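You operate a simulated robot arm through the tools that you are given. There is no shell and no other tool.

The job below is to be done with a simulated robot arm. You get a single attempt, and the scene is never put back.

Task
Isolate the mains panel, pull the yellow plug from socket three, restore the mains.
Fine: isolator off and lock bolt home before the plug moves; plug into the black tray; lock bolt free, isolator on again. It stays on and the socket switches stay as they are; drop and damage nothing. Touch keys, switches and plugs with dry hands.

The check looks at the end state, three seconds after you hand in, the way a careful person would. Anything else that was tipped, shoved, dropped, spilled or broken makes it a failure.

Robot
A 7-joint arm with a two-finger parallel gripper, fixed in place. Base frame: the origin is on the floor under the middle of its stand, x ahead of it, y to its left, z up; the work surface is at about z = 0.8. Readings come in m, degrees, newtons and seconds.
With the tool pointing down near the work surface it reaches from about 0.28 to 0.72 m from the base axis. Its first joint turns from -143.0 to 143.0 degrees. Payload 3 kg.
The TCP is the grasp point between the finger pads, 0.03 m short of the fingertips. In the tool frame z runs along the fingers and y along their closing line. The gripper opens to 0.094 m. The fingers are 0.028 m wide and 0.01 m thick; the gripper's body (0.05 by 0.096 m) begins 0.055 m behind the TCP.
Orientation is told as [roll, pitch, yaw] about the base's x, y, z axes, in that order, counted from this pose: with the fingers straight down and closing along the base's y, the tool's x points along the base's -x, its y along +y and its z along -z.

Tools
- The arm moves only by the tool jog_arm. Its argument "moves" is a list of rows, each a list of 7 numbers: the turn, a rotation vector about the tool's x, y, z in degrees, then the shift along the tool's x, y, z in m, then the opening, from 0 (shut) to 1 (fully open). In form: [[ax, ay, az, x, y, z, gripper], ...]. A call has 1 to 20 rows; each row is the pose to reach, as a shift and turn from the pose commanded when the call began, along the tool's axes at that moment. A row lasts 0.2 s, in which the tool goes at most 0.05 m and 8.6 degrees; a call with a longer step from one row to the next is refused whole, and so is a gripper value outside its range. A pose out of reach is approached as far as the arm can. The call stops where the force on the tool passes 40 N (or 10 N more than at its start, if that is more) or the arm is blocked; 0.2 s more then pass. The fingers move at their own pace (about 0.045 m/s each) and stop on an object; they squeeze with about 31 N. The grip force told is the motor's: it shows also when the fingers shut on nothing. Time passes only in rows, and 0.2 s behind the last, so rows that repeat a pose let the fingers close. The reply holds the time, the measured pose of the TCP, the force on the tool along the base axes, the opening and the grip force, in the units named above and with some noise, with the torque about the TCP (base axes, N m) and any sound that the robot's microphone picked up.
- Cameras (640 x 400 px; columns grow to the right, rows downward): "scene" is fixed at [0.0479, -0.6587, 1.7014]; the picture's right is [0.54, -0.84, 0.00], its down [-0.77, -0.49, -0.42] and it looks along [0.35, 0.22, -0.91] (base axes); focal length 214 px, centre (320, 200). "wrist" rides on the gripper at [0.076, 0.014, -0.103] in the tool frame; the picture's right is [-0.18, 0.98, 0.00], its down [-0.75, -0.14, -0.64] and it looks along [-0.63, -0.12, 0.77] (tool axes); focal length 243 px, centre (320, 200). There is no depth. A picture from a camera that has moved, and an enlarged one, comes with that camera's place and axes in the base frame and with its lens. The place of the scene camera against the robot may be out by one fixed shift of up to 0.025 m in any direction.
- snapshot(camera): a new picture of that camera. The clock stands still meanwhile.
- slide_trunk(by): moves the trunk up (or, below 0, down) by that many m; the arm rides with it, the base frame stays. It gives what a move gives, with no picture.
- enlarge(camera, box): a new picture of the part [left, top, right, bottom] of that camera's present view, enlarged. The clock stands still meanwhile.
- close_job(): hands the job in; it is judged then, once.

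Places have to be worked out from the pictures, the camera data and where the tool is seen. Open the gripper and draw the arm clear of the work before you hand the job in, unless the task says otherwise.

The tools are called after "Emit:" as a command line: name --pt "numbers of a row" for each row, then --argument value for the rest, lists and objects as JSON in quotes. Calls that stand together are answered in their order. jog_arm: Moves the arm, as the interface text tells. Its arguments: {"type":"object","properties":{"moves":{"type":"array","items":{"type":"array","items":{"type":"number"}}}},"required":["moves"]} The other tools are called the same way: slide_trunk (by) moves the trunk up or down; snapshot (camera) takes a picture; enlarge (camera, box) takes an enlarged picture of a part of a camera's view; close_job () hands the job in.

At the start:

```text
t: 0.0
eef_pos: [0.0705, -0.483, 1.3631]
tool_rot: [0.0, 0.0, 0.1]
force: [-0.1, 0.0, 0.8]
moment: [-0.03, 0.0, 0.0]
opening: 0.094
gripper_force: 0.1
trunk travel left (down, up): [-0.275, 0.115]
```

scene: 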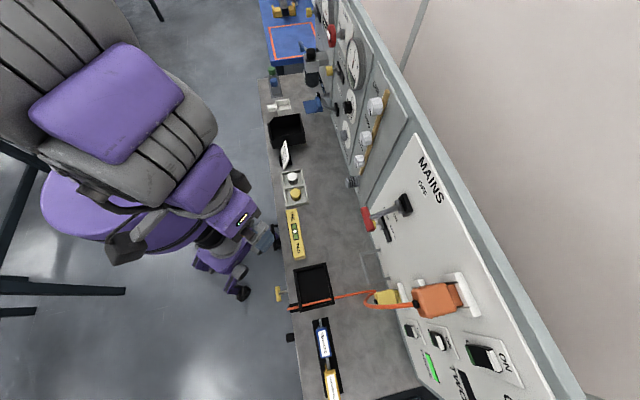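
wrist: 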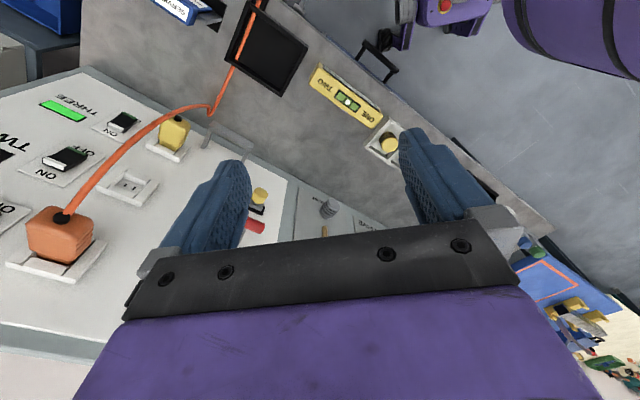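

I start by looking closely at the scene: the mains panel, sockets, tray, and isolator.

Emit:
enlarge --camera "scene" --box '[340, 160, 540, 285]'

Emit:
enlarge --camera "scene" --box '[340, 260, 564, 400]'

Emit:
enlarge --camera "scene" --box '[240, 160, 400, 260]'

Emit:
enlarge --camera "scene" --box '[250, 255, 410, 355]'

Emit:
enlarge --camera "wrist" --box '[0, 50, 256, 210]'

Emit:
enlarge --camera "wrist" --box '[180, 0, 436, 160]'

Emit:
enlarge --camera "wrist" --box '[200, 130, 420, 270]'

```text
3.20 times, centred on (440, 222) of scene
camera zoom: at [0.0479, -0.6587, 1.7014], right [0.54, -0.84, 0.0], down [-0.77, -0.49, -0.42], along [0.35, 0.22, -0.91], focal length 686 px, centre (-64, 128)
```

zoom: 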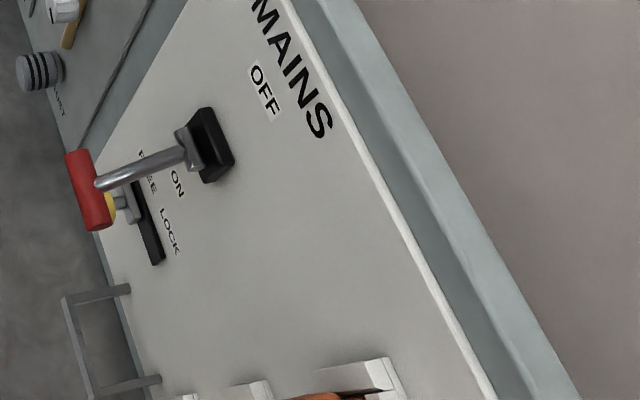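

```text
2.86 times, centred on (452, 330) of scene
camera zoom: at [0.0479, -0.6587, 1.7014], right [0.54, -0.84, 0.0], down [-0.77, -0.49, -0.42], along [0.35, 0.22, -0.91], focal length 613 px, centre (-57, -171)
```

zoom: 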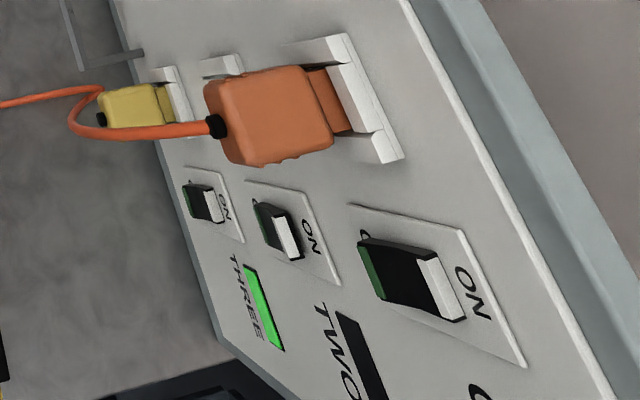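

```text
4.00 times, centred on (320, 210) of scene
camera zoom: at [0.0479, -0.6587, 1.7014], right [0.54, -0.84, 0.0], down [-0.77, -0.49, -0.42], along [0.35, 0.22, -0.91], focal length 858 px, centre (320, 160)
```

zoom: 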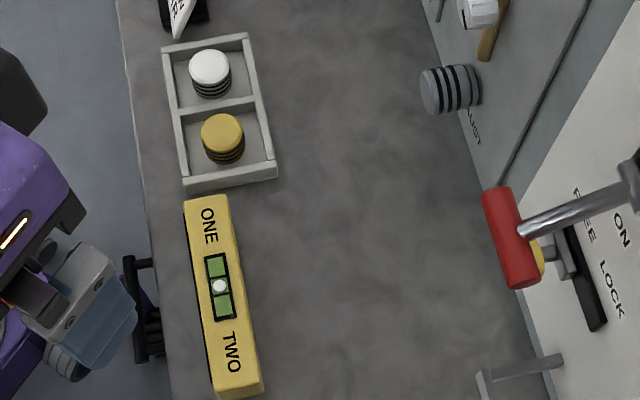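

```text
4.00 times, centred on (330, 305) of scene
camera zoom: at [0.0479, -0.6587, 1.7014], right [0.54, -0.84, 0.0], down [-0.77, -0.49, -0.42], along [0.35, 0.22, -0.91], focal length 858 px, centre (280, -220)
```

zoom: 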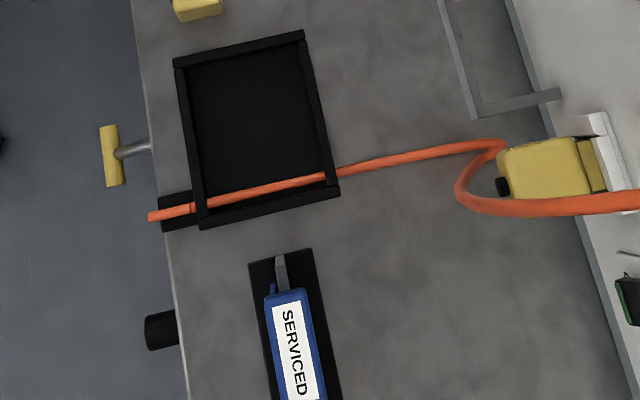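

```text
2.50 times, centred on (128, 130) of wrist
camera zoom: at [-0.0049, -0.4698, 1.4664], right [0.18, 0.98, 0.0], down [0.75, -0.14, 0.64], along [0.63, -0.12, -0.77], focal length 606 px, centre (800, 375)
```

zoom: 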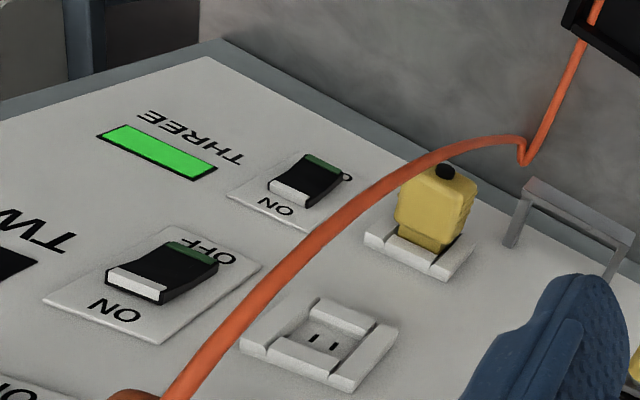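

```text
2.50 times, centred on (308, 80) of wrist
camera zoom: at [-0.0049, -0.4698, 1.4664], right [0.18, 0.98, 0.0], down [0.75, -0.14, 0.64], along [0.63, -0.12, -0.77], focal length 606 px, centre (350, 500)
```

zoom: 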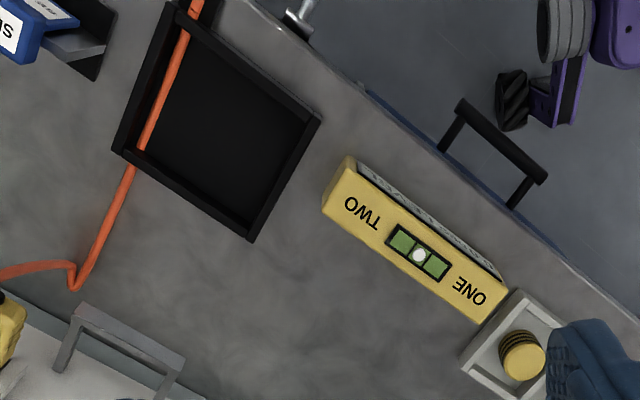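

```text
2.86 times, centred on (310, 200) of wrist
camera zoom: at [-0.0049, -0.4698, 1.4664], right [0.18, 0.98, 0.0], down [0.75, -0.14, 0.64], along [0.63, -0.12, -0.77], focal length 693 px, centre (349, 200)
```

zoom: 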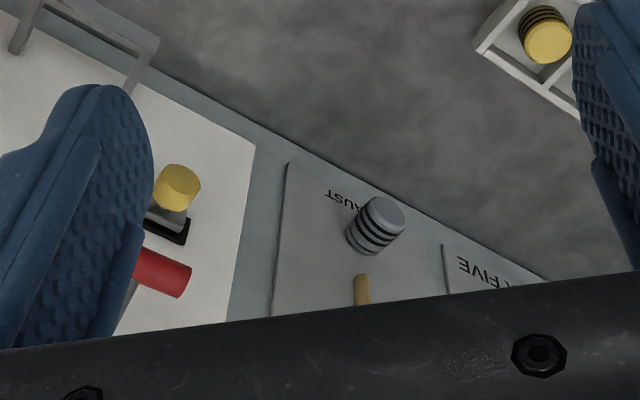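

The desk and panel run diagonally to the robot's right. I look over the rest of the scene, including possible wet spots and objects near the work.

Emit:
enlarge --camera "scene" --box '[240, 0, 400, 100]'

Emit:
enlarge --camera "scene" --box '[250, 60, 410, 190]'

Emit:
enlarge --camera "scene" --box '[260, 300, 460, 400]'

Emit:
enlarge --camera "wrist" --box '[480, 200, 640, 400]'

Emit:
enlarge --camera "wrist" --box '[380, 80, 540, 240]'

Emit:
enlarge --camera "wrist" --box '[0, 0, 240, 120]'

Emit:
enlarge --camera "wrist" --box '[140, 150, 300, 270]'

Emit:
enlarge --camera "scene" --box '[200, 190, 300, 310]'

```text
4.00 times, centred on (320, 50) of scene
camera zoom: at [0.0479, -0.6587, 1.7014], right [0.54, -0.84, 0.0], down [-0.77, -0.49, -0.42], along [0.35, 0.22, -0.91], focal length 858 px, centre (320, 800)
```

zoom: 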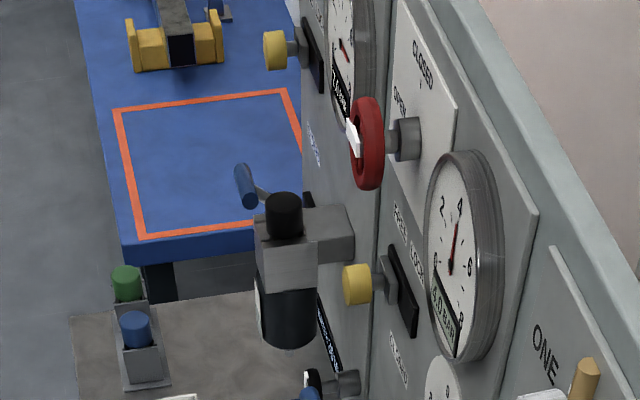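

```text
3.08 times, centred on (330, 125) of scene
camera zoom: at [0.0479, -0.6587, 1.7014], right [0.54, -0.84, 0.0], down [-0.77, -0.49, -0.42], along [0.35, 0.22, -0.91], focal length 660 px, centre (289, 431)
```

zoom: 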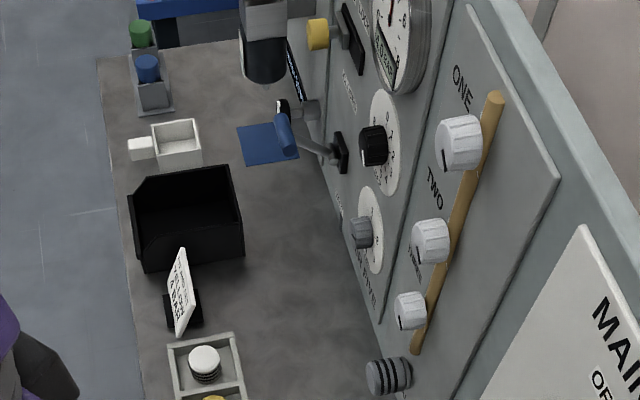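

```text
3.20 times, centred on (360, 350) of scene
camera zoom: at [0.0479, -0.6587, 1.7014], right [0.54, -0.84, 0.0], down [-0.77, -0.49, -0.42], along [0.35, 0.22, -0.91], focal length 686 px, centre (192, -280)
```

zoom: 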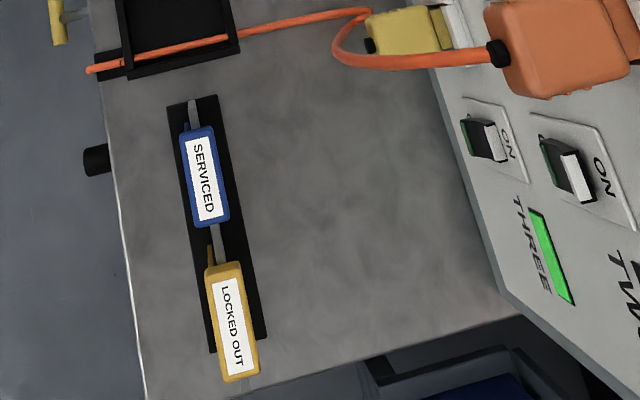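

```text
2.00 times, centred on (560, 300) of wrist
camera zoom: at [-0.0049, -0.4698, 1.4664], right [0.18, 0.98, 0.0], down [0.75, -0.14, 0.64], along [0.63, -0.12, -0.77], focal length 485 px, centre (-160, 0)
```

zoom: 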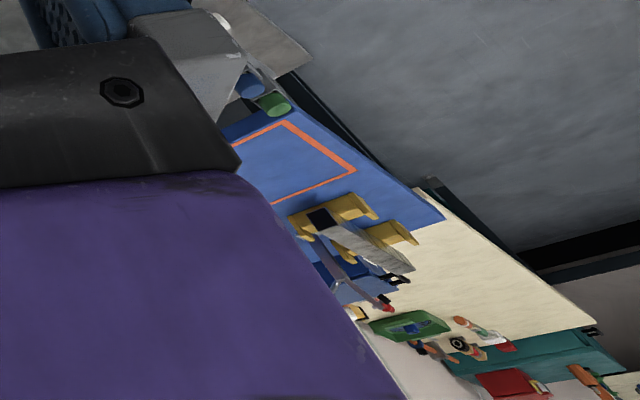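

```text
2.50 times, centred on (460, 160) of wrist
camera zoom: at [-0.0049, -0.4698, 1.4664], right [0.18, 0.98, 0.0], down [0.75, -0.14, 0.64], along [0.63, -0.12, -0.77], focal length 606 px, centre (-30, 300)
```

zoom: 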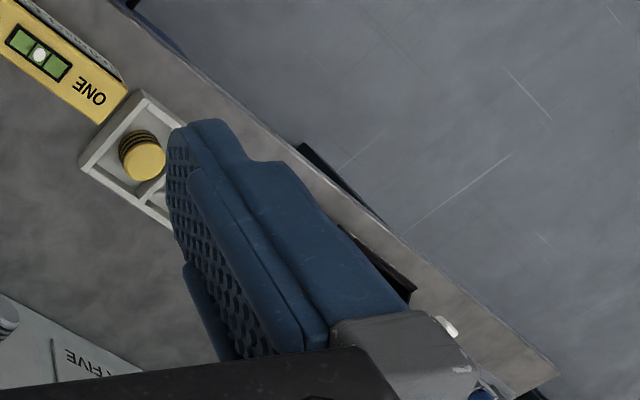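

```text
2.67 times, centred on (120, 60) of wrist
camera zoom: at [-0.0049, -0.4698, 1.4664], right [0.18, 0.98, 0.0], down [0.75, -0.14, 0.64], along [0.63, -0.12, -0.77], focal length 647 px, centre (853, 573)
```

zoom: 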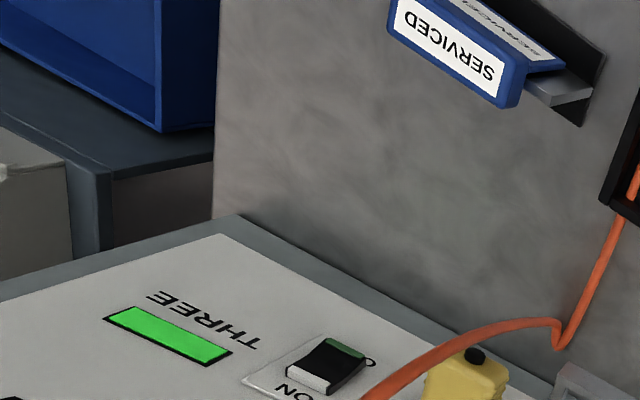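

```text
3.33 times, centred on (220, 210) of wrist
camera zoom: at [-0.0049, -0.4698, 1.4664], right [0.18, 0.98, 0.0], down [0.75, -0.14, 0.64], along [0.63, -0.12, -0.77], focal length 809 px, centre (653, 167)
```

zoom: 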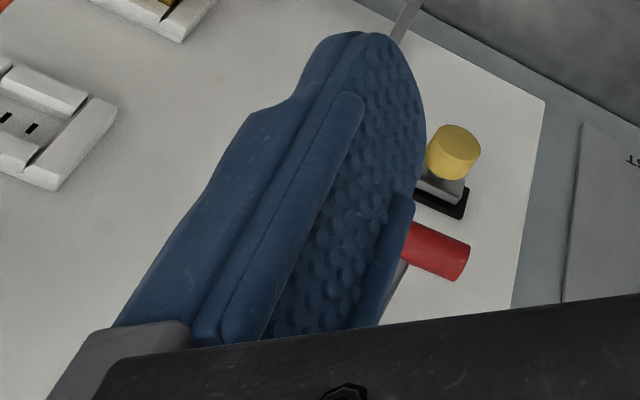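

```text
3.33 times, centred on (250, 250) of scene
camera zoom: at [0.0479, -0.6587, 1.7014], right [0.54, -0.84, 0.0], down [-0.77, -0.49, -0.42], along [0.35, 0.22, -0.91], focal length 715 px, centre (553, 33)
```

zoom: 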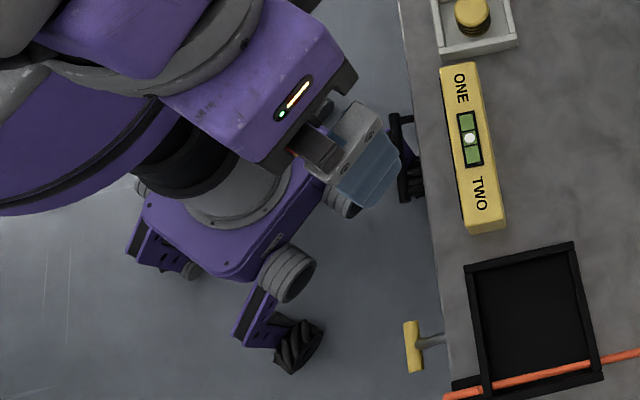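

The desk edge runs at about 43° with the panel behind it, roughly 0.75–0.8 m out along n≈(0.69,-0.73,0). I'll turn the tool horizontal facing the panel (camera on the side) at a safe standoff and lower to about z=1.2 for a better view.

Emit:
jog_arm --pt "6.6 -2.6 -2.6 0 0 0.012 0.5" --pt "13.1 -5.2 -5.2 0 0 0.024 0.5" --pt "19.7 -7.8 -7.8 0 0 0.036 0.5" --pt "26.2 -10.4 -10.4 0 0 0.048 0.5" --pt "32.8 -13.0 -13.0 0 0 0.06 0.5" --pt "39.4 -15.6 -15.6 0 0 0.072 0.5" --pt "45.9 -18.3 -18.3 0 0 0.085 0.5" --pt "52.5 -20.9 -20.9 0 0 0.097 0.5" --pt "59.1 -23.5 -23.5 0 0 0.109 0.5" --pt "65.6 -26.1 -26.1 0 0 0.121 0.5" --pt "72.2 -28.7 -28.7 0 0 0.133 0.5" --pt "78.7 -31.3 -31.3 0 0 0.145 0.5" --pt "85.3 -33.9 -33.9 0 0 0.16 0.5"

```text
t: 2.8
eef_pos: [0.0732, -0.4852, 1.2045]
tool_rot: [-90.1, -0.1, 43.5]
force: [0.4, 0.1, 0.4]
moment: [0.03, 0.06, -0.05]
opening: 0.0467
gripper_force: 0.0
out of reach, approached as far as the arm can: row 8, 9, 10, 11, 12
trunk travel left (down, up): [-0.275, 0.115]
```

Reached the horizontal pose facing the panel. Now I take both views.

Emit:
snapshot --camera "wrist"

Emit:
snapshot --camera "scene"

```text
taken
camera wrist: at [-0.0523, -0.4642, 1.1876], right [0.13, 0.13, -0.98], down [0.11, 0.98, 0.14], along [0.99, -0.12, 0.12], focal length 243 px, centre (320, 200)
```

wrist: 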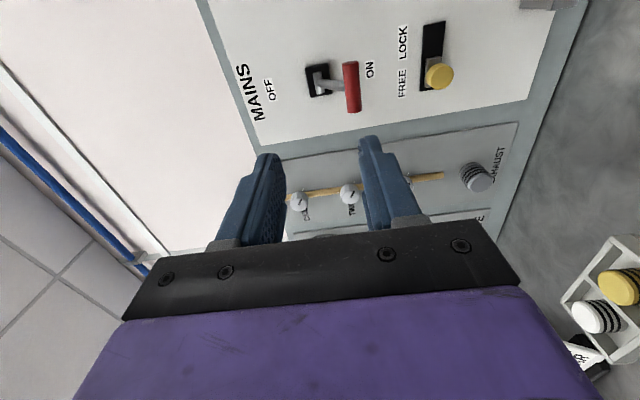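

```text
taken
```

scene: 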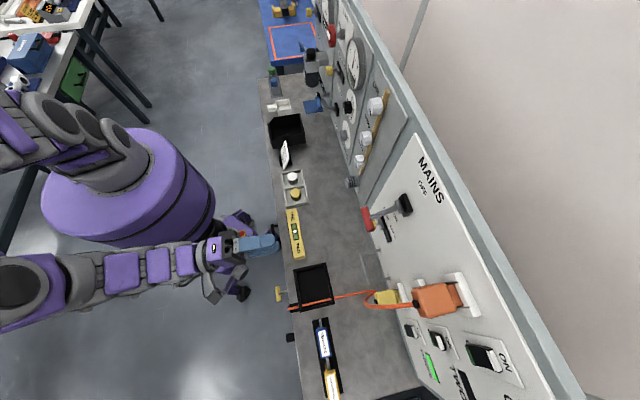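

I can see the isolator (red handle, ON = low, OFF = high) and lock bolt (yellow knob, at FREE, LOCK to the right). I move sideways along the panel and lower for another view, giving parallax.

Emit:
jog_arm --pt "0 0 0 0.04 0.015 0 0.5" --pt "0 0 0 0.08 0.03 0 0.5" --pt "0 0 0 0.12 0.045 0 0.5" --pt "0 0 0 0.16 0.06 0 0.5" --pt "0 0 0 0.2 0.08 0 0.5" --pt "0 0 0 0.24 0.1 0 0.5"

Emit:
snapshot --camera "wrist"

Emit:
enlarge --camera "wrist" --box '[200, 0, 520, 200]'

```text
t: 4.2
eef_pos: [-0.1041, -0.6491, 1.1035]
tool_rot: [-90.0, -0.2, 43.3]
force: [-0.4, 0.7, 0.1]
moment: [0.0, -0.03, -0.07]
opening: 0.0471
gripper_force: 0.0
trunk travel left (down, up): [-0.275, 0.115]
```

```text
taken
camera wrist: at [-0.2303, -0.6282, 1.0882], right [0.14, 0.13, -0.98], down [0.11, 0.98, 0.14], along [0.98, -0.12, 0.12], focal length 243 px, centre (320, 200)
```

wrist: 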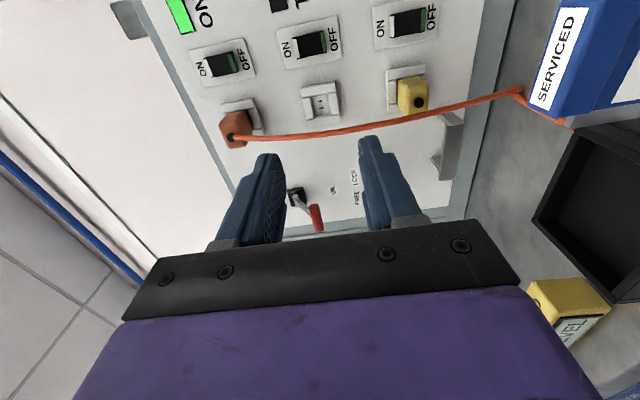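

```text
2.00 times, centred on (360, 100) of wrist
camera zoom: at [-0.2303, -0.6282, 1.0882], right [0.14, 0.13, -0.98], down [0.11, 0.98, 0.14], along [0.98, -0.12, 0.12], focal length 485 px, centre (240, 400)
```

zoom: 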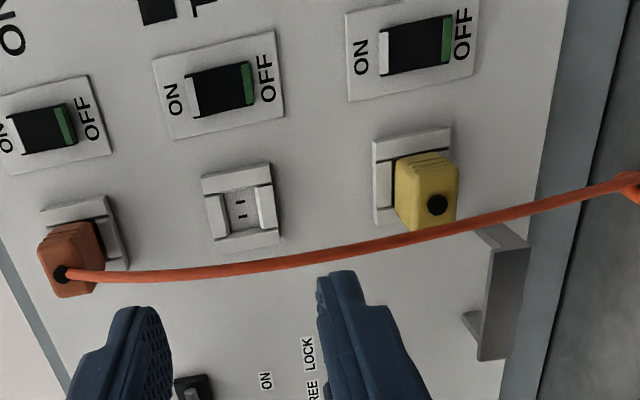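

Triangulating: red handle ≈(0.279,-0.658,1.161), yellow plug nub ≈(0.136,-0.801,0.964); the panel's direction seems nearer 47°. I yaw the tool so that the wrist camera looks square at the panel for a better measurement.

Emit:
jog_arm --pt "0 7.5 0 -0.017 0.003 0.004 0.5" --pt "0 15 0 -0.034 0.006 0.008 0.5" --pt "0 22.5 0 -0.05 0.01 0.012 0.5" --pt "0 30 0 -0.067 0.013 0.017 0.5" --pt "0 37.5 0 -0.084 0.017 0.021 0.5" --pt "0 44 0 -0.1 0.02 0.025 0.5"

Emit:
snapshot --camera "wrist"

Emit:
enlarge --camera "wrist" --box '[100, 0, 420, 200]'

Emit:
enlarge --camera "wrist" --box '[320, 40, 640, 240]'

```text
t: 5.6
eef_pos: [-0.0134, -0.5941, 1.0853]
tool_rot: [-90.1, 0.1, -0.9]
force: [1.2, -0.6, 0.7]
moment: [-0.01, 0.02, -0.02]
opening: 0.047
gripper_force: 0.0
trunk travel left (down, up): [-0.275, 0.115]
```

```text
taken
camera wrist: at [-0.0876, -0.4922, 1.07], right [0.18, 0.0, -0.98], down [0.76, 0.63, 0.14], along [0.62, -0.78, 0.12], focal length 243 px, centre (320, 200)
```

wrist: 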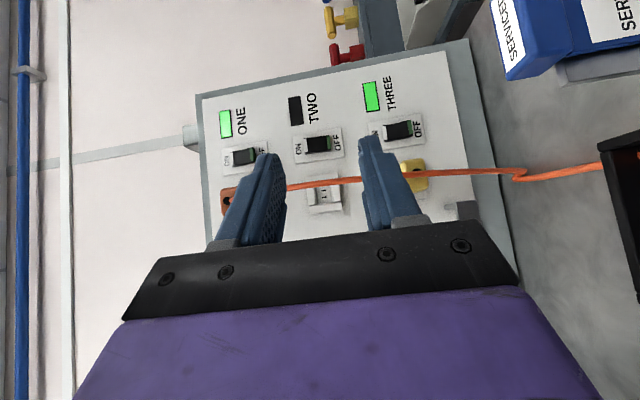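

```text
2.00 times, centred on (260, 100) of wrist
camera zoom: at [-0.0876, -0.4922, 1.07], right [0.18, 0.0, -0.98], down [0.76, 0.63, 0.14], along [0.62, -0.78, 0.12], focal length 485 px, centre (440, 400)
```

zoom: 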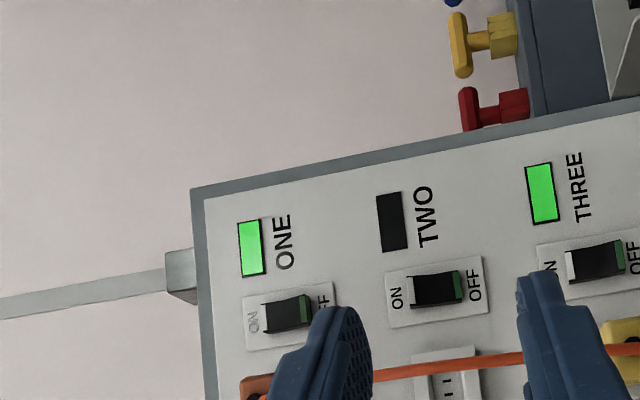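

```text
2.00 times, centred on (480, 140) of wrist
camera zoom: at [-0.0876, -0.4922, 1.07], right [0.18, 0.0, -0.98], down [0.76, 0.63, 0.14], along [0.62, -0.78, 0.12], focal length 485 px, centre (0, 320)
```

zoom: 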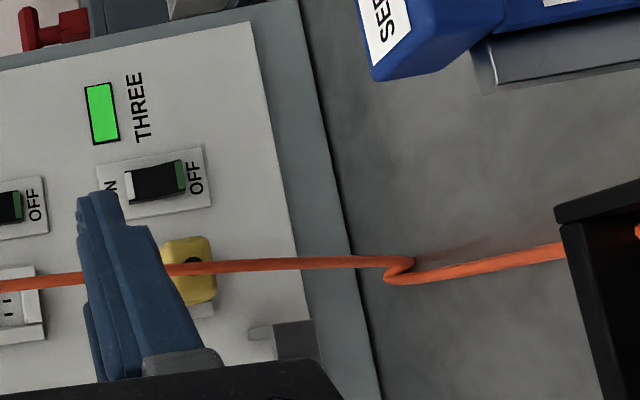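

Panel works out vertical, face at n≈0.757 with n=(0.682,-0.731), u=(0.731,0.682). The orange cable hangs right in front of the yellow plug, so I'll later grip that plug from the side. First I go in front of the isolator lever for a close look.

Emit:
jog_arm --pt "0 -7.3 0 -0.029 -0.005 -0.011 0.5" --pt "0 -14.6 0 -0.058 -0.01 -0.021 0.5" --pt "0 -22 0 -0.087 -0.015 -0.032 0.4" --pt "0 -29.3 0 -0.116 -0.02 -0.043 0.3" --pt "0 -36.6 0 -0.145 -0.025 -0.053 0.2" --pt "0 -43.9 0 -0.174 -0.03 -0.064 0.1" --pt "0 -43.9 0 -0.174 -0.03 -0.064 0.0" --pt "0 -43.9 0 -0.174 -0.03 -0.064 0.0" --pt "0 -43.9 0 -0.174 -0.03 -0.064 0.0"

Emit:
snapshot --camera "wrist"

Emit:
enlarge --camera "wrist" --box '[220, 60, 540, 260]'

```text
t: 7.6
eef_pos: [0.162, -0.534, 1.1138]
tool_rot: [-90.0, -0.1, 43.2]
force: [-0.3, 0.2, 1.0]
moment: [-0.01, -0.02, -0.01]
opening: 0.0
gripper_force: 30.8
trunk travel left (down, up): [-0.275, 0.115]
```

```text
taken
camera wrist: at [0.0363, -0.512, 1.0992], right [0.13, 0.13, -0.98], down [0.11, 0.98, 0.14], along [0.98, -0.13, 0.12], focal length 243 px, centre (320, 200)
```

wrist: 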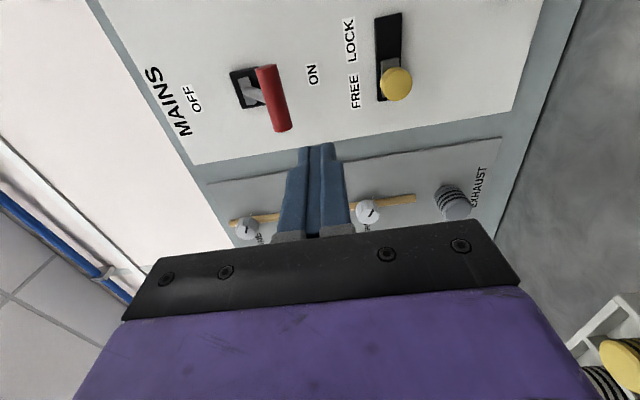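

```text
2.00 times, centred on (380, 160) of wrist
camera zoom: at [0.0363, -0.512, 1.0992], right [0.13, 0.13, -0.98], down [0.11, 0.98, 0.14], along [0.98, -0.13, 0.12], focal length 485 px, centre (200, 280)
```

zoom: 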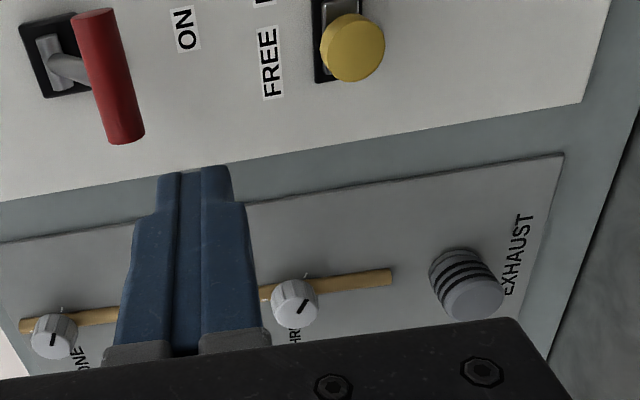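

Bar of the red handle: u −0.278…−0.216, n≈0.667, z≈1.162 (Ø≈0.02); pivot z≈1.213, so OFF should be with the bar near z≈1.264. I bring the closed fingers under the bar.

Emit:
jog_arm --pt "0 0 0 0 -0.006 0.04 0.0" --pt "0 0 0 0 -0.009 0.08 0.0" --pt "0 0 0 0 -0.009 0.12 0.0" --pt "0 0 0 0 -0.009 0.14 0.0" --pt "0 0 0 0 -0.009 0.151 0.0"

Emit:
enlarge --camera "wrist" --box '[160, 60, 480, 260]'

Emit:
enlarge --camera "scene" --box '[240, 150, 480, 300]'

```text
t: 8.8
eef_pos: [0.2646, -0.6442, 1.1236]
tool_rot: [-89.9, 0.1, 43.3]
force: [0.2, -0.3, -0.3]
moment: [-0.03, 0.01, 0.0]
opening: 0.0
gripper_force: 31.6
trunk travel left (down, up): [-0.275, 0.115]
```

```text
2.00 times, centred on (320, 160) of wrist
camera zoom: at [0.139, -0.6225, 1.1087], right [0.13, 0.12, -0.98], down [0.11, 0.98, 0.14], along [0.98, -0.13, 0.12], focal length 485 px, centre (320, 280)
```

zoom: 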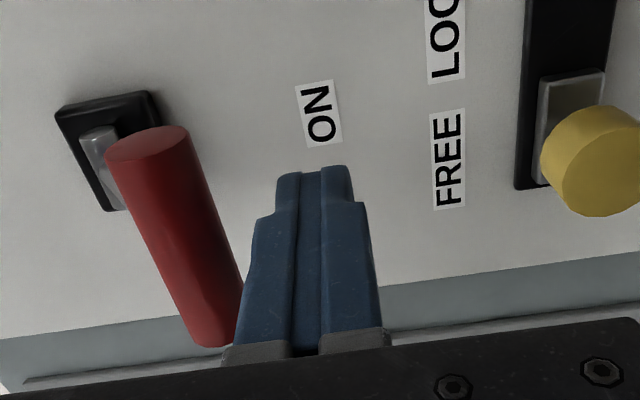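

```text
2.67 times, centred on (360, 225) of scene
camera zoom: at [0.0479, -0.6587, 1.7014], right [0.54, -0.84, 0.0], down [-0.77, -0.49, -0.42], along [0.35, 0.22, -0.91], focal length 572 px, centre (213, 133)
```

zoom: 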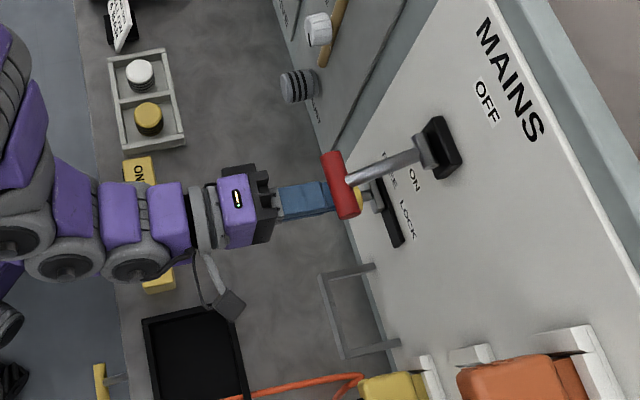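

Closed fingers are about 18 mm under the bar, tips 15 mm past its axis. I push straight up in 1 cm rows to swing the isolator to OFF.

Emit:
jog_arm --pt "0 0 0 0 -0.01 0 0" --pt "0 0 0 0 -0.02 0 0" --pt "0 0 0 0 -0.03 0 0" --pt "0 0 0 0 -0.04 0 0" --pt "0 0 0 0 -0.05 0 0" --pt "0 0 0 0 -0.06 0 0" --pt "0 0 0 0 -0.07 0 0" --pt "0 0 0 0 -0.08 0 0" --pt "0 0 0 0 -0.09 0 0" --pt "0 0 0 0 -0.1 0 0" --pt "0 0 0 0 -0.11 0 0" --pt "0 0 0 0 -0.118 0 0"

Emit:
enlarge --camera "wrist" --box '[160, 60, 480, 260]'

Emit:
enlarge --camera "scene" --box '[240, 150, 480, 300]'

```text
t: 9.9
eef_pos: [0.2611, -0.6364, 1.1606]
tool_rot: [-89.3, 0.1, 43.0]
force: [-19.5, 21.7, -11.1]
moment: [-0.42, -0.13, 0.4]
opening: 0.0002
gripper_force: 30.8
trunk travel left (down, up): [-0.275, 0.115]
stopped in row 5: the force on the tool passed its limit at 44 N (the readings are from after the stop); the commanded pose is now the measured one
```

```text
2.00 times, centred on (320, 160) of wrist
camera zoom: at [0.1348, -0.6151, 1.148], right [0.13, 0.13, -0.98], down [0.11, 0.98, 0.15], along [0.99, -0.13, 0.11], focal length 485 px, centre (320, 280)
```

zoom: 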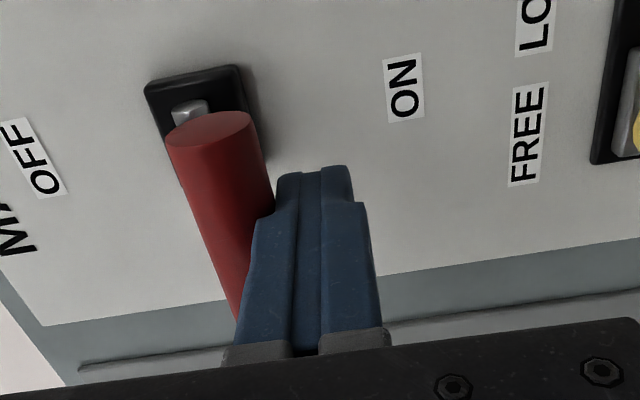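

```text
2.67 times, centred on (360, 225) of scene
camera zoom: at [0.0479, -0.6587, 1.7014], right [0.54, -0.84, 0.0], down [-0.77, -0.49, -0.42], along [0.35, 0.22, -0.91], focal length 572 px, centre (213, 133)
```

zoom: 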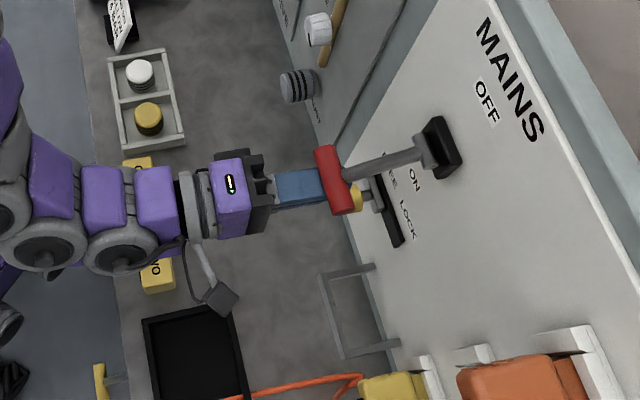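

The lever is moving, but as the bar swings outward it caught the step in the fingers and pushed the tool back. I'll continue with the tool following the arc, keeping only the thin fingertips under the bar.

Emit:
jog_arm --pt "0 0 0 0 0.002 -0.008 0" --pt "0 0 0 0 -0.004 -0.011 0" --pt "0 0 0 0 -0.012 -0.0125 0" --pt "0 0 0 0 -0.02 -0.013 0" --pt "0 0 0 0 -0.028 -0.0135 0" --pt "0 0 0 0 -0.036 -0.0135 0" --pt "0 0 0 0 -0.044 -0.0135 0" --pt "0 0 0 0 -0.052 -0.012 0" --pt "0 0 0 0 -0.06 -0.01 0" --pt "0 0 0 0 -0.068 -0.0075 0" --pt "0 0 0 0 -0.076 -0.004 0" --pt "0 0 0 0 -0.084 0 0" --pt "0 0 0 0 -0.09 0.001 0"

Emit:
enlarge --camera "wrist" --box '[160, 60, 480, 260]'

Emit:
enlarge --camera "scene" --box '[240, 150, 480, 300]'

```text
t: 12.5
eef_pos: [0.2607, -0.6355, 1.2371]
tool_rot: [-88.3, -0.3, 42.9]
force: [-6.0, 6.3, -5.3]
moment: [0.08, 0.02, -0.06]
opening: 0.0
gripper_force: 31.1
trunk travel left (down, up): [-0.275, 0.115]
stopped in row 13: the force on the tool passed its limit at 48 N (the readings are from after the stop); the commanded pose is now the measured one
```

```text
2.00 times, centred on (320, 160) of wrist
camera zoom: at [0.1342, -0.613, 1.2248], right [0.12, 0.15, -0.98], down [0.12, 0.98, 0.16], along [0.99, -0.13, 0.1], focal length 485 px, centre (320, 280)
```

zoom: 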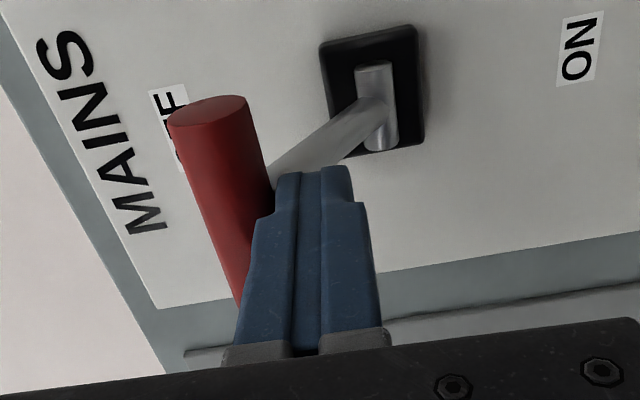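

```text
2.67 times, centred on (360, 225) of scene
camera zoom: at [0.0479, -0.6587, 1.7014], right [0.54, -0.84, 0.0], down [-0.77, -0.49, -0.42], along [0.35, 0.22, -0.91], focal length 572 px, centre (213, 133)
```

zoom: 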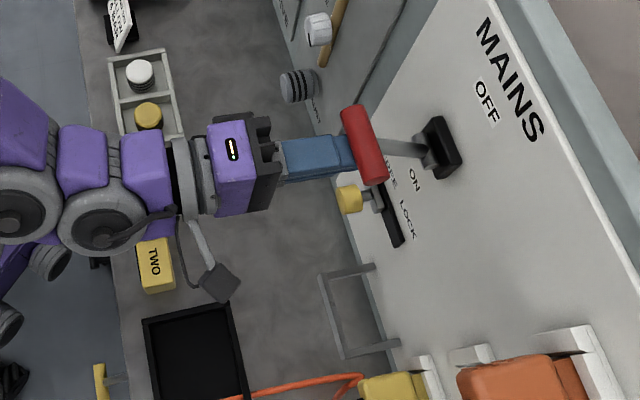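

The lever is up with a firm stop at about +28°. I back down slightly, withdraw, and check lever position and the lamps.

Emit:
jog_arm --pt "0 0 0 0 0.006 -0.004 0" --pt "0 0 0 0 0.01 -0.03 0" --pt "0 0 0 0 0.01 -0.07 0" --pt "0 0 0 0 0.01 -0.11 0" --pt "-1.5 0 0 0 0.02 -0.15 0"

Emit:
snapshot --camera "wrist"

Emit:
enlarge --camera "scene" --box '[340, 160, 580, 310]'

Emit:
enlarge --camera "scene" --box '[380, 300, 540, 400]'

```text
t: 13.7
eef_pos: [0.1516, -0.5276, 1.2219]
tool_rot: [-87.1, -0.1, 42.9]
force: [-1.0, 1.6, -0.4]
moment: [-0.02, 0.03, 0.04]
opening: 0.0001
gripper_force: 30.8
trunk travel left (down, up): [-0.275, 0.115]
```

```text
taken
camera wrist: at [0.0257, -0.5052, 1.2123], right [0.1, 0.16, -0.98], down [0.12, 0.98, 0.18], along [0.99, -0.14, 0.08], focal length 243 px, centre (320, 200)
```

wrist: 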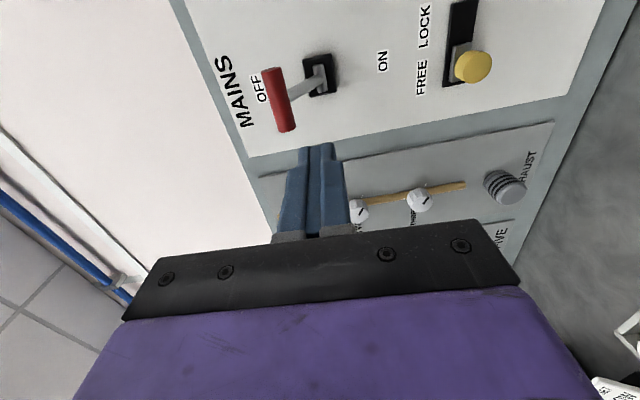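

```text
2.67 times, centred on (460, 235) of scene
camera zoom: at [0.0479, -0.6587, 1.7014], right [0.54, -0.84, 0.0], down [-0.77, -0.49, -0.42], along [0.35, 0.22, -0.91], focal length 572 px, centre (-53, 107)
```

zoom: 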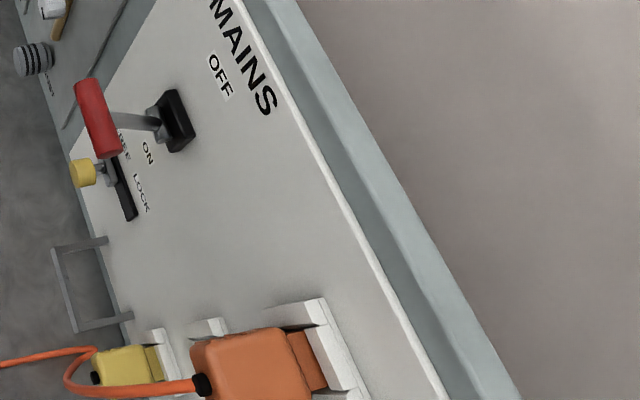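

```text
4.00 times, centred on (460, 350) of scene
camera zoom: at [0.0479, -0.6587, 1.7014], right [0.54, -0.84, 0.0], down [-0.77, -0.49, -0.42], along [0.35, 0.22, -0.91], focal length 858 px, centre (-240, -400)
```

zoom: 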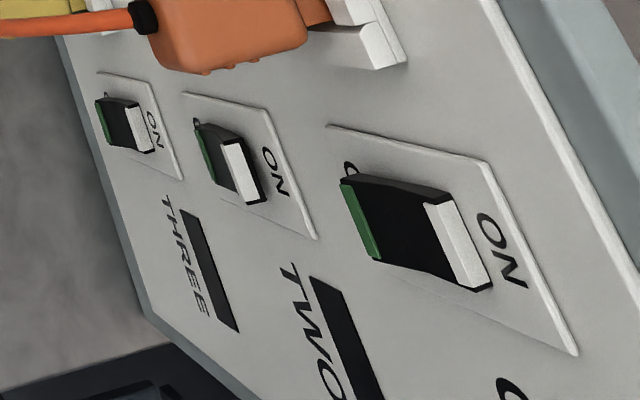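

THREE's lamp is dark and the lever stays up at OFF (bar z≈1.257). Next I go in front of the lock bolt knob (u≈-0.2245, z≈1.022) with the gripper opening, tool levelled.

Emit:
jog_arm --pt "0.6 0 0 -0.005 0.039 0.016 0.2" --pt "1.2 0 0 -0.01 0.078 0.032 0.4" --pt "1.8 0 0 -0.015 0.118 0.048 0.6" --pt "2.4 0 0 -0.02 0.157 0.064 0.6" --pt "2.9 0 0 -0.0245 0.196 0.081 0.6" --pt "2.9 0 0 -0.0245 0.196 0.081 0.6"

Emit:
snapshot --camera "wrist"

Emit:
enlarge --camera "wrist" --box '[200, 40, 440, 190]'

```text
t: 15.1
eef_pos: [0.2249, -0.5606, 1.0217]
tool_rot: [-90.0, -0.1, 42.9]
force: [-0.3, -0.2, -0.1]
moment: [-0.02, 0.01, -0.02]
opening: 0.0563
gripper_force: 0.1
trunk travel left (down, up): [-0.275, 0.115]
```

```text
taken
camera wrist: at [0.0998, -0.539, 1.0075], right [0.14, 0.13, -0.98], down [0.11, 0.98, 0.14], along [0.98, -0.13, 0.12], focal length 243 px, centre (320, 200)
```

wrist: 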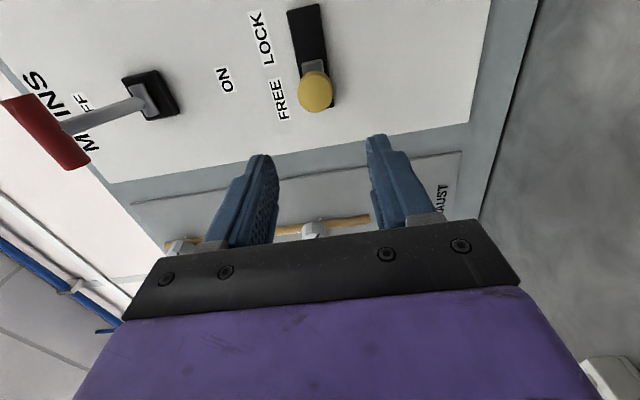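

```text
2.67 times, centred on (320, 115) of wrist
camera zoom: at [0.0998, -0.539, 1.0075], right [0.14, 0.13, -0.98], down [0.11, 0.98, 0.14], along [0.98, -0.13, 0.12], focal length 647 px, centre (320, 427)
```

zoom: 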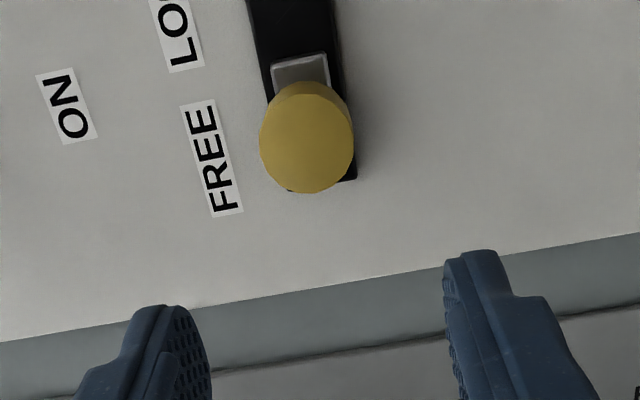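

Knob front centre is at n≈0.708, u≈-0.226, z≈1.025, Ø≈34 mm. I advance with the fingers above and below it (tips stopping about 2.5 cm short of the panel) and check before closing.

Emit:
jog_arm --pt "0 0 0 0.0083 -0.0033 0.03 0.6" --pt "0 0 0 0.0083 -0.0033 0.065 0.6" --pt "0 0 0 0.0083 -0.0033 0.1 0.6" --pt "0 0 0 0.0083 -0.0033 0.125 0.6" --pt "0 0 0 0.0083 -0.0033 0.1366 0.6" --pt "0 0 0 0.0083 -0.0033 0.1366 0.6"

Emit:
enlarge --camera "wrist" --box '[180, 40, 500, 240]'

Emit:
enlarge --camera "scene" --box '[280, 150, 480, 275]'

```text
t: 16.5
eef_pos: [0.3131, -0.667, 1.0241]
tool_rot: [-89.8, -0.2, 42.9]
force: [0.1, -0.3, -0.2]
moment: [0.01, 0.04, 0.01]
opening: 0.0564
gripper_force: 0.2
trunk travel left (down, up): [-0.275, 0.115]
```

```text
2.00 times, centred on (340, 140) of wrist
camera zoom: at [0.1877, -0.6449, 1.0096], right [0.14, 0.13, -0.98], down [0.11, 0.98, 0.14], along [0.98, -0.13, 0.12], focal length 485 px, centre (280, 320)
```

zoom: 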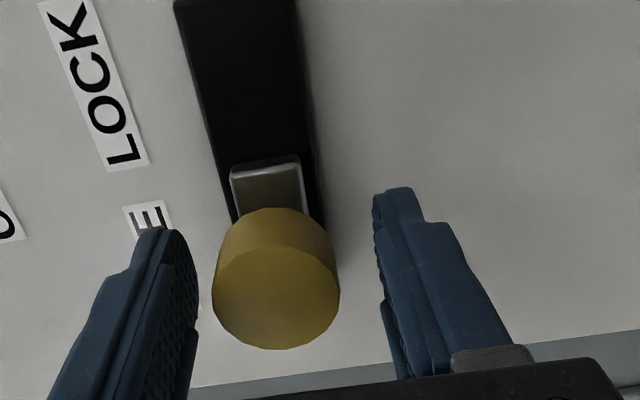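

```text
3.20 times, centred on (380, 212) of scene
camera zoom: at [0.0479, -0.6587, 1.7014], right [0.54, -0.84, 0.0], down [-0.77, -0.49, -0.42], along [0.35, 0.22, -0.91], focal length 686 px, centre (128, 160)
```

zoom: 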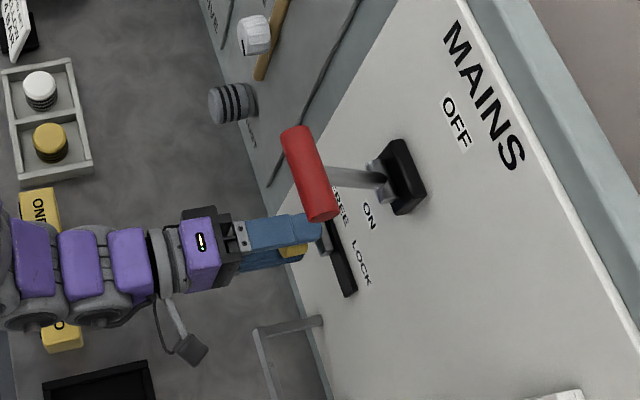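

The knob sits centred between the fingers. I close on it.

Emit:
jog_arm --pt "0 0 0 0 0 0 0.25" --pt "0 0 0 0 0 0 0.25" --pt "0 0 0 0 0 0 0.25" --pt "0 0 0 0 0 0 0.25"

```text
t: 17.5
eef_pos: [0.3131, -0.6669, 1.0245]
tool_rot: [-90.0, -0.1, 43.0]
force: [1.5, -3.0, 10.7]
moment: [0.16, 0.21, 0.01]
opening: 0.0334
gripper_force: 45.3
trunk travel left (down, up): [-0.275, 0.115]
```

Gripped at 33 mm. Now I slide the knob to the right (−u, tool +x) toward LOCK in small rows.

Emit:
jog_arm --pt "0 0 0 0.004 -0.001 0 0.25" --pt "0 0 0 0.012 -0.001 0 0.25" --pt "0 0 0 0.02 -0.001 0 0.25" --pt "0 0 0 0.028 -0.001 0 0.25" --pt "0 0 0 0.036 -0.001 0 0.25" --pt "0 0 0 0.042 -0.001 0 0.25" --pt "0 0 0 0.048 -0.001 0 0.25" --pt "0 0 0 0.054 -0.001 0 0.25" --pt "0 0 0 0.06 -0.001 0 0.25"

Emit:
enlarge --camera "wrist" --box '[180, 40, 500, 240]'

```text
t: 19.2
eef_pos: [0.2854, -0.6939, 1.0247]
tool_rot: [-89.9, -0.3, 44.6]
force: [23.0, 21.8, 6.7]
moment: [-0.22, -0.19, -1.04]
opening: 0.0336
gripper_force: 45.0
trunk travel left (down, up): [-0.275, 0.115]
stopped in row 8: the force on the tool passed its limit at 45 N (the readings are from after the stop); the commanded pose is now the measured one
```

```text
2.00 times, centred on (340, 140) of wrist
camera zoom: at [0.1594, -0.6754, 1.0107], right [0.13, 0.13, -0.98], down [0.09, 0.99, 0.15], along [0.99, -0.1, 0.12], focal length 485 px, centre (280, 320)
```

zoom: 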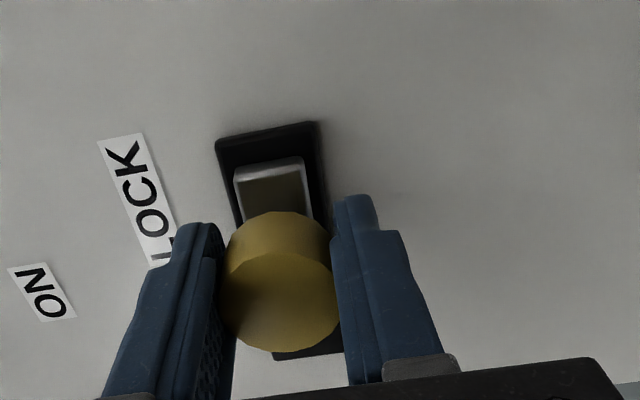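

The bolt moved 39–40 mm and hit a hard stop at LOCK. I release, back off straight, and check that it stays.

Emit:
jog_arm --pt "0 0 0 0 0 0 0.6" --pt "0 0 0 0 0 0 0.6" --pt "0 0 0 0 0 0 0.6" --pt "0 0 0 0 0 -0.02 0.6" --pt "0 0 0 0 0 -0.06 0.6" --pt "0 0 0 0 0 -0.1 0.6" --pt "0 0 0 0 0 -0.14 0.6"

Emit:
snapshot --camera "wrist"

Emit:
enlarge --camera "scene" --box '[320, 160, 520, 285]'

```text
t: 20.8
eef_pos: [0.1807, -0.595, 1.0265]
tool_rot: [-89.9, -0.2, 43.7]
force: [-0.3, 0.1, -0.5]
moment: [0.02, 0.01, 0.04]
opening: 0.0565
gripper_force: 0.1
trunk travel left (down, up): [-0.275, 0.115]
```

```text
taken
camera wrist: at [0.0552, -0.5759, 1.0113], right [0.14, 0.13, -0.98], down [0.1, 0.98, 0.15], along [0.99, -0.12, 0.12], focal length 243 px, centre (320, 200)
```

wrist: 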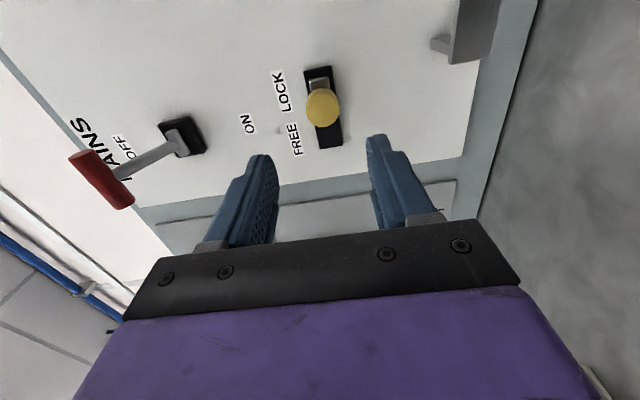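

```text
3.20 times, centred on (420, 222) of scene
camera zoom: at [0.0479, -0.6587, 1.7014], right [0.54, -0.84, 0.0], down [-0.77, -0.49, -0.42], along [0.35, 0.22, -0.91], focal length 686 px, centre (0, 128)
```

zoom: 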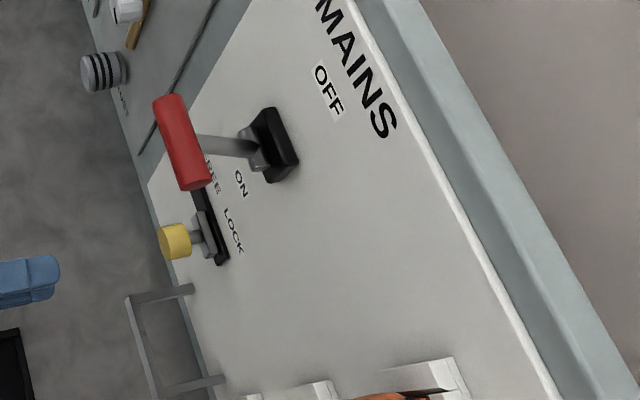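

Bolt is at LOCK. Now I move back from the panel, pass outside the cable and come to the right (−u) side of the yellow plug for a close view of plug and cable.

Emit:
jog_arm --pt "0 0 0 0 0 -0.04 0.6" --pt "0 0 0 0.015 0.005 -0.078 0.6" --pt "0 0 0 0.06 0.01 -0.078 0.7" --pt "0 0 0 0.105 0.015 -0.078 0.7" --pt "0 0 0 0.15 0.02 -0.078 0.7" --pt "0 0 0 0.198 0.025 -0.078 0.7" --pt "0 0 0 0.246 0.03 -0.078 0.7" --pt "0 0 0 0.25 0.032 -0.035 0.7" --pt "0 0 0 0.25 0.032 0.005 0.7" --pt "0 0 0 0.25 0.032 0.04 0.7"

Emit:
snapshot --camera "wrist"

Emit:
enlarge --camera "wrist" --box '[200, 40, 520, 240]'

Emit:
snapshot --camera "scene"

```text
t: 23.0
eef_pos: [0.0224, -0.7871, 1.0056]
tool_rot: [-89.8, -0.4, 43.7]
force: [0.1, 0.3, 0.8]
moment: [0.0, 0.02, 0.03]
opening: 0.066
gripper_force: 0.0
out of reach, approached as far as the arm can: row 9, 10
trunk travel left (down, up): [-0.275, 0.115]
```

```text
taken
camera wrist: at [-0.1034, -0.768, 0.9912], right [0.14, 0.13, -0.98], down [0.1, 0.98, 0.15], along [0.99, -0.12, 0.12], focal length 243 px, centre (320, 200)
```

wrist: 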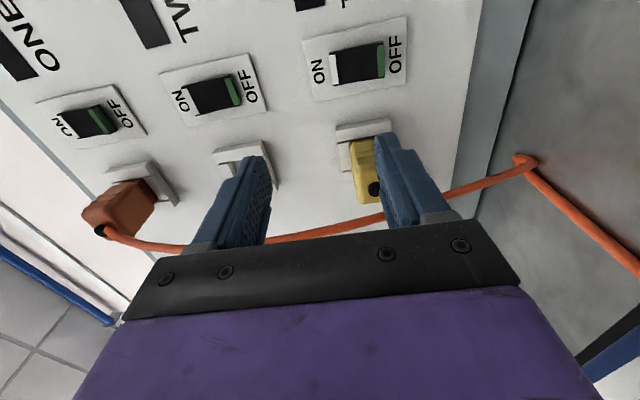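

```text
2.00 times, centred on (360, 140) of wrist
camera zoom: at [-0.1034, -0.768, 0.9912], right [0.14, 0.13, -0.98], down [0.1, 0.98, 0.15], along [0.99, -0.12, 0.12], focal length 485 px, centre (240, 320)
```

zoom: 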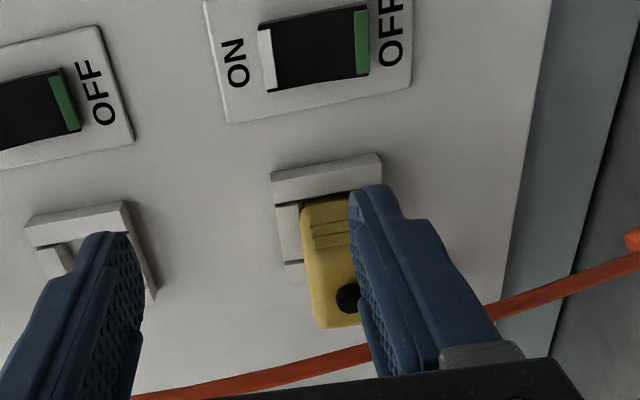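

```text
taken
```

scene: 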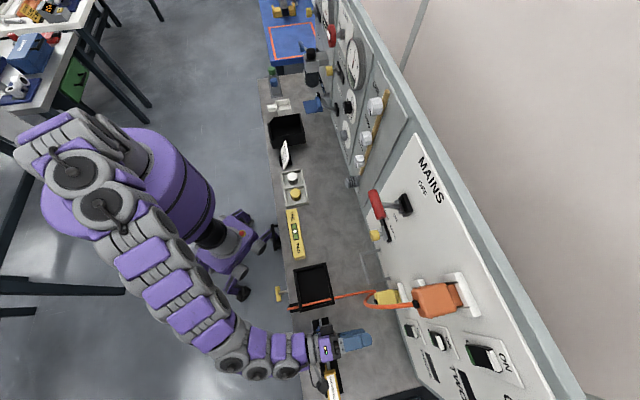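

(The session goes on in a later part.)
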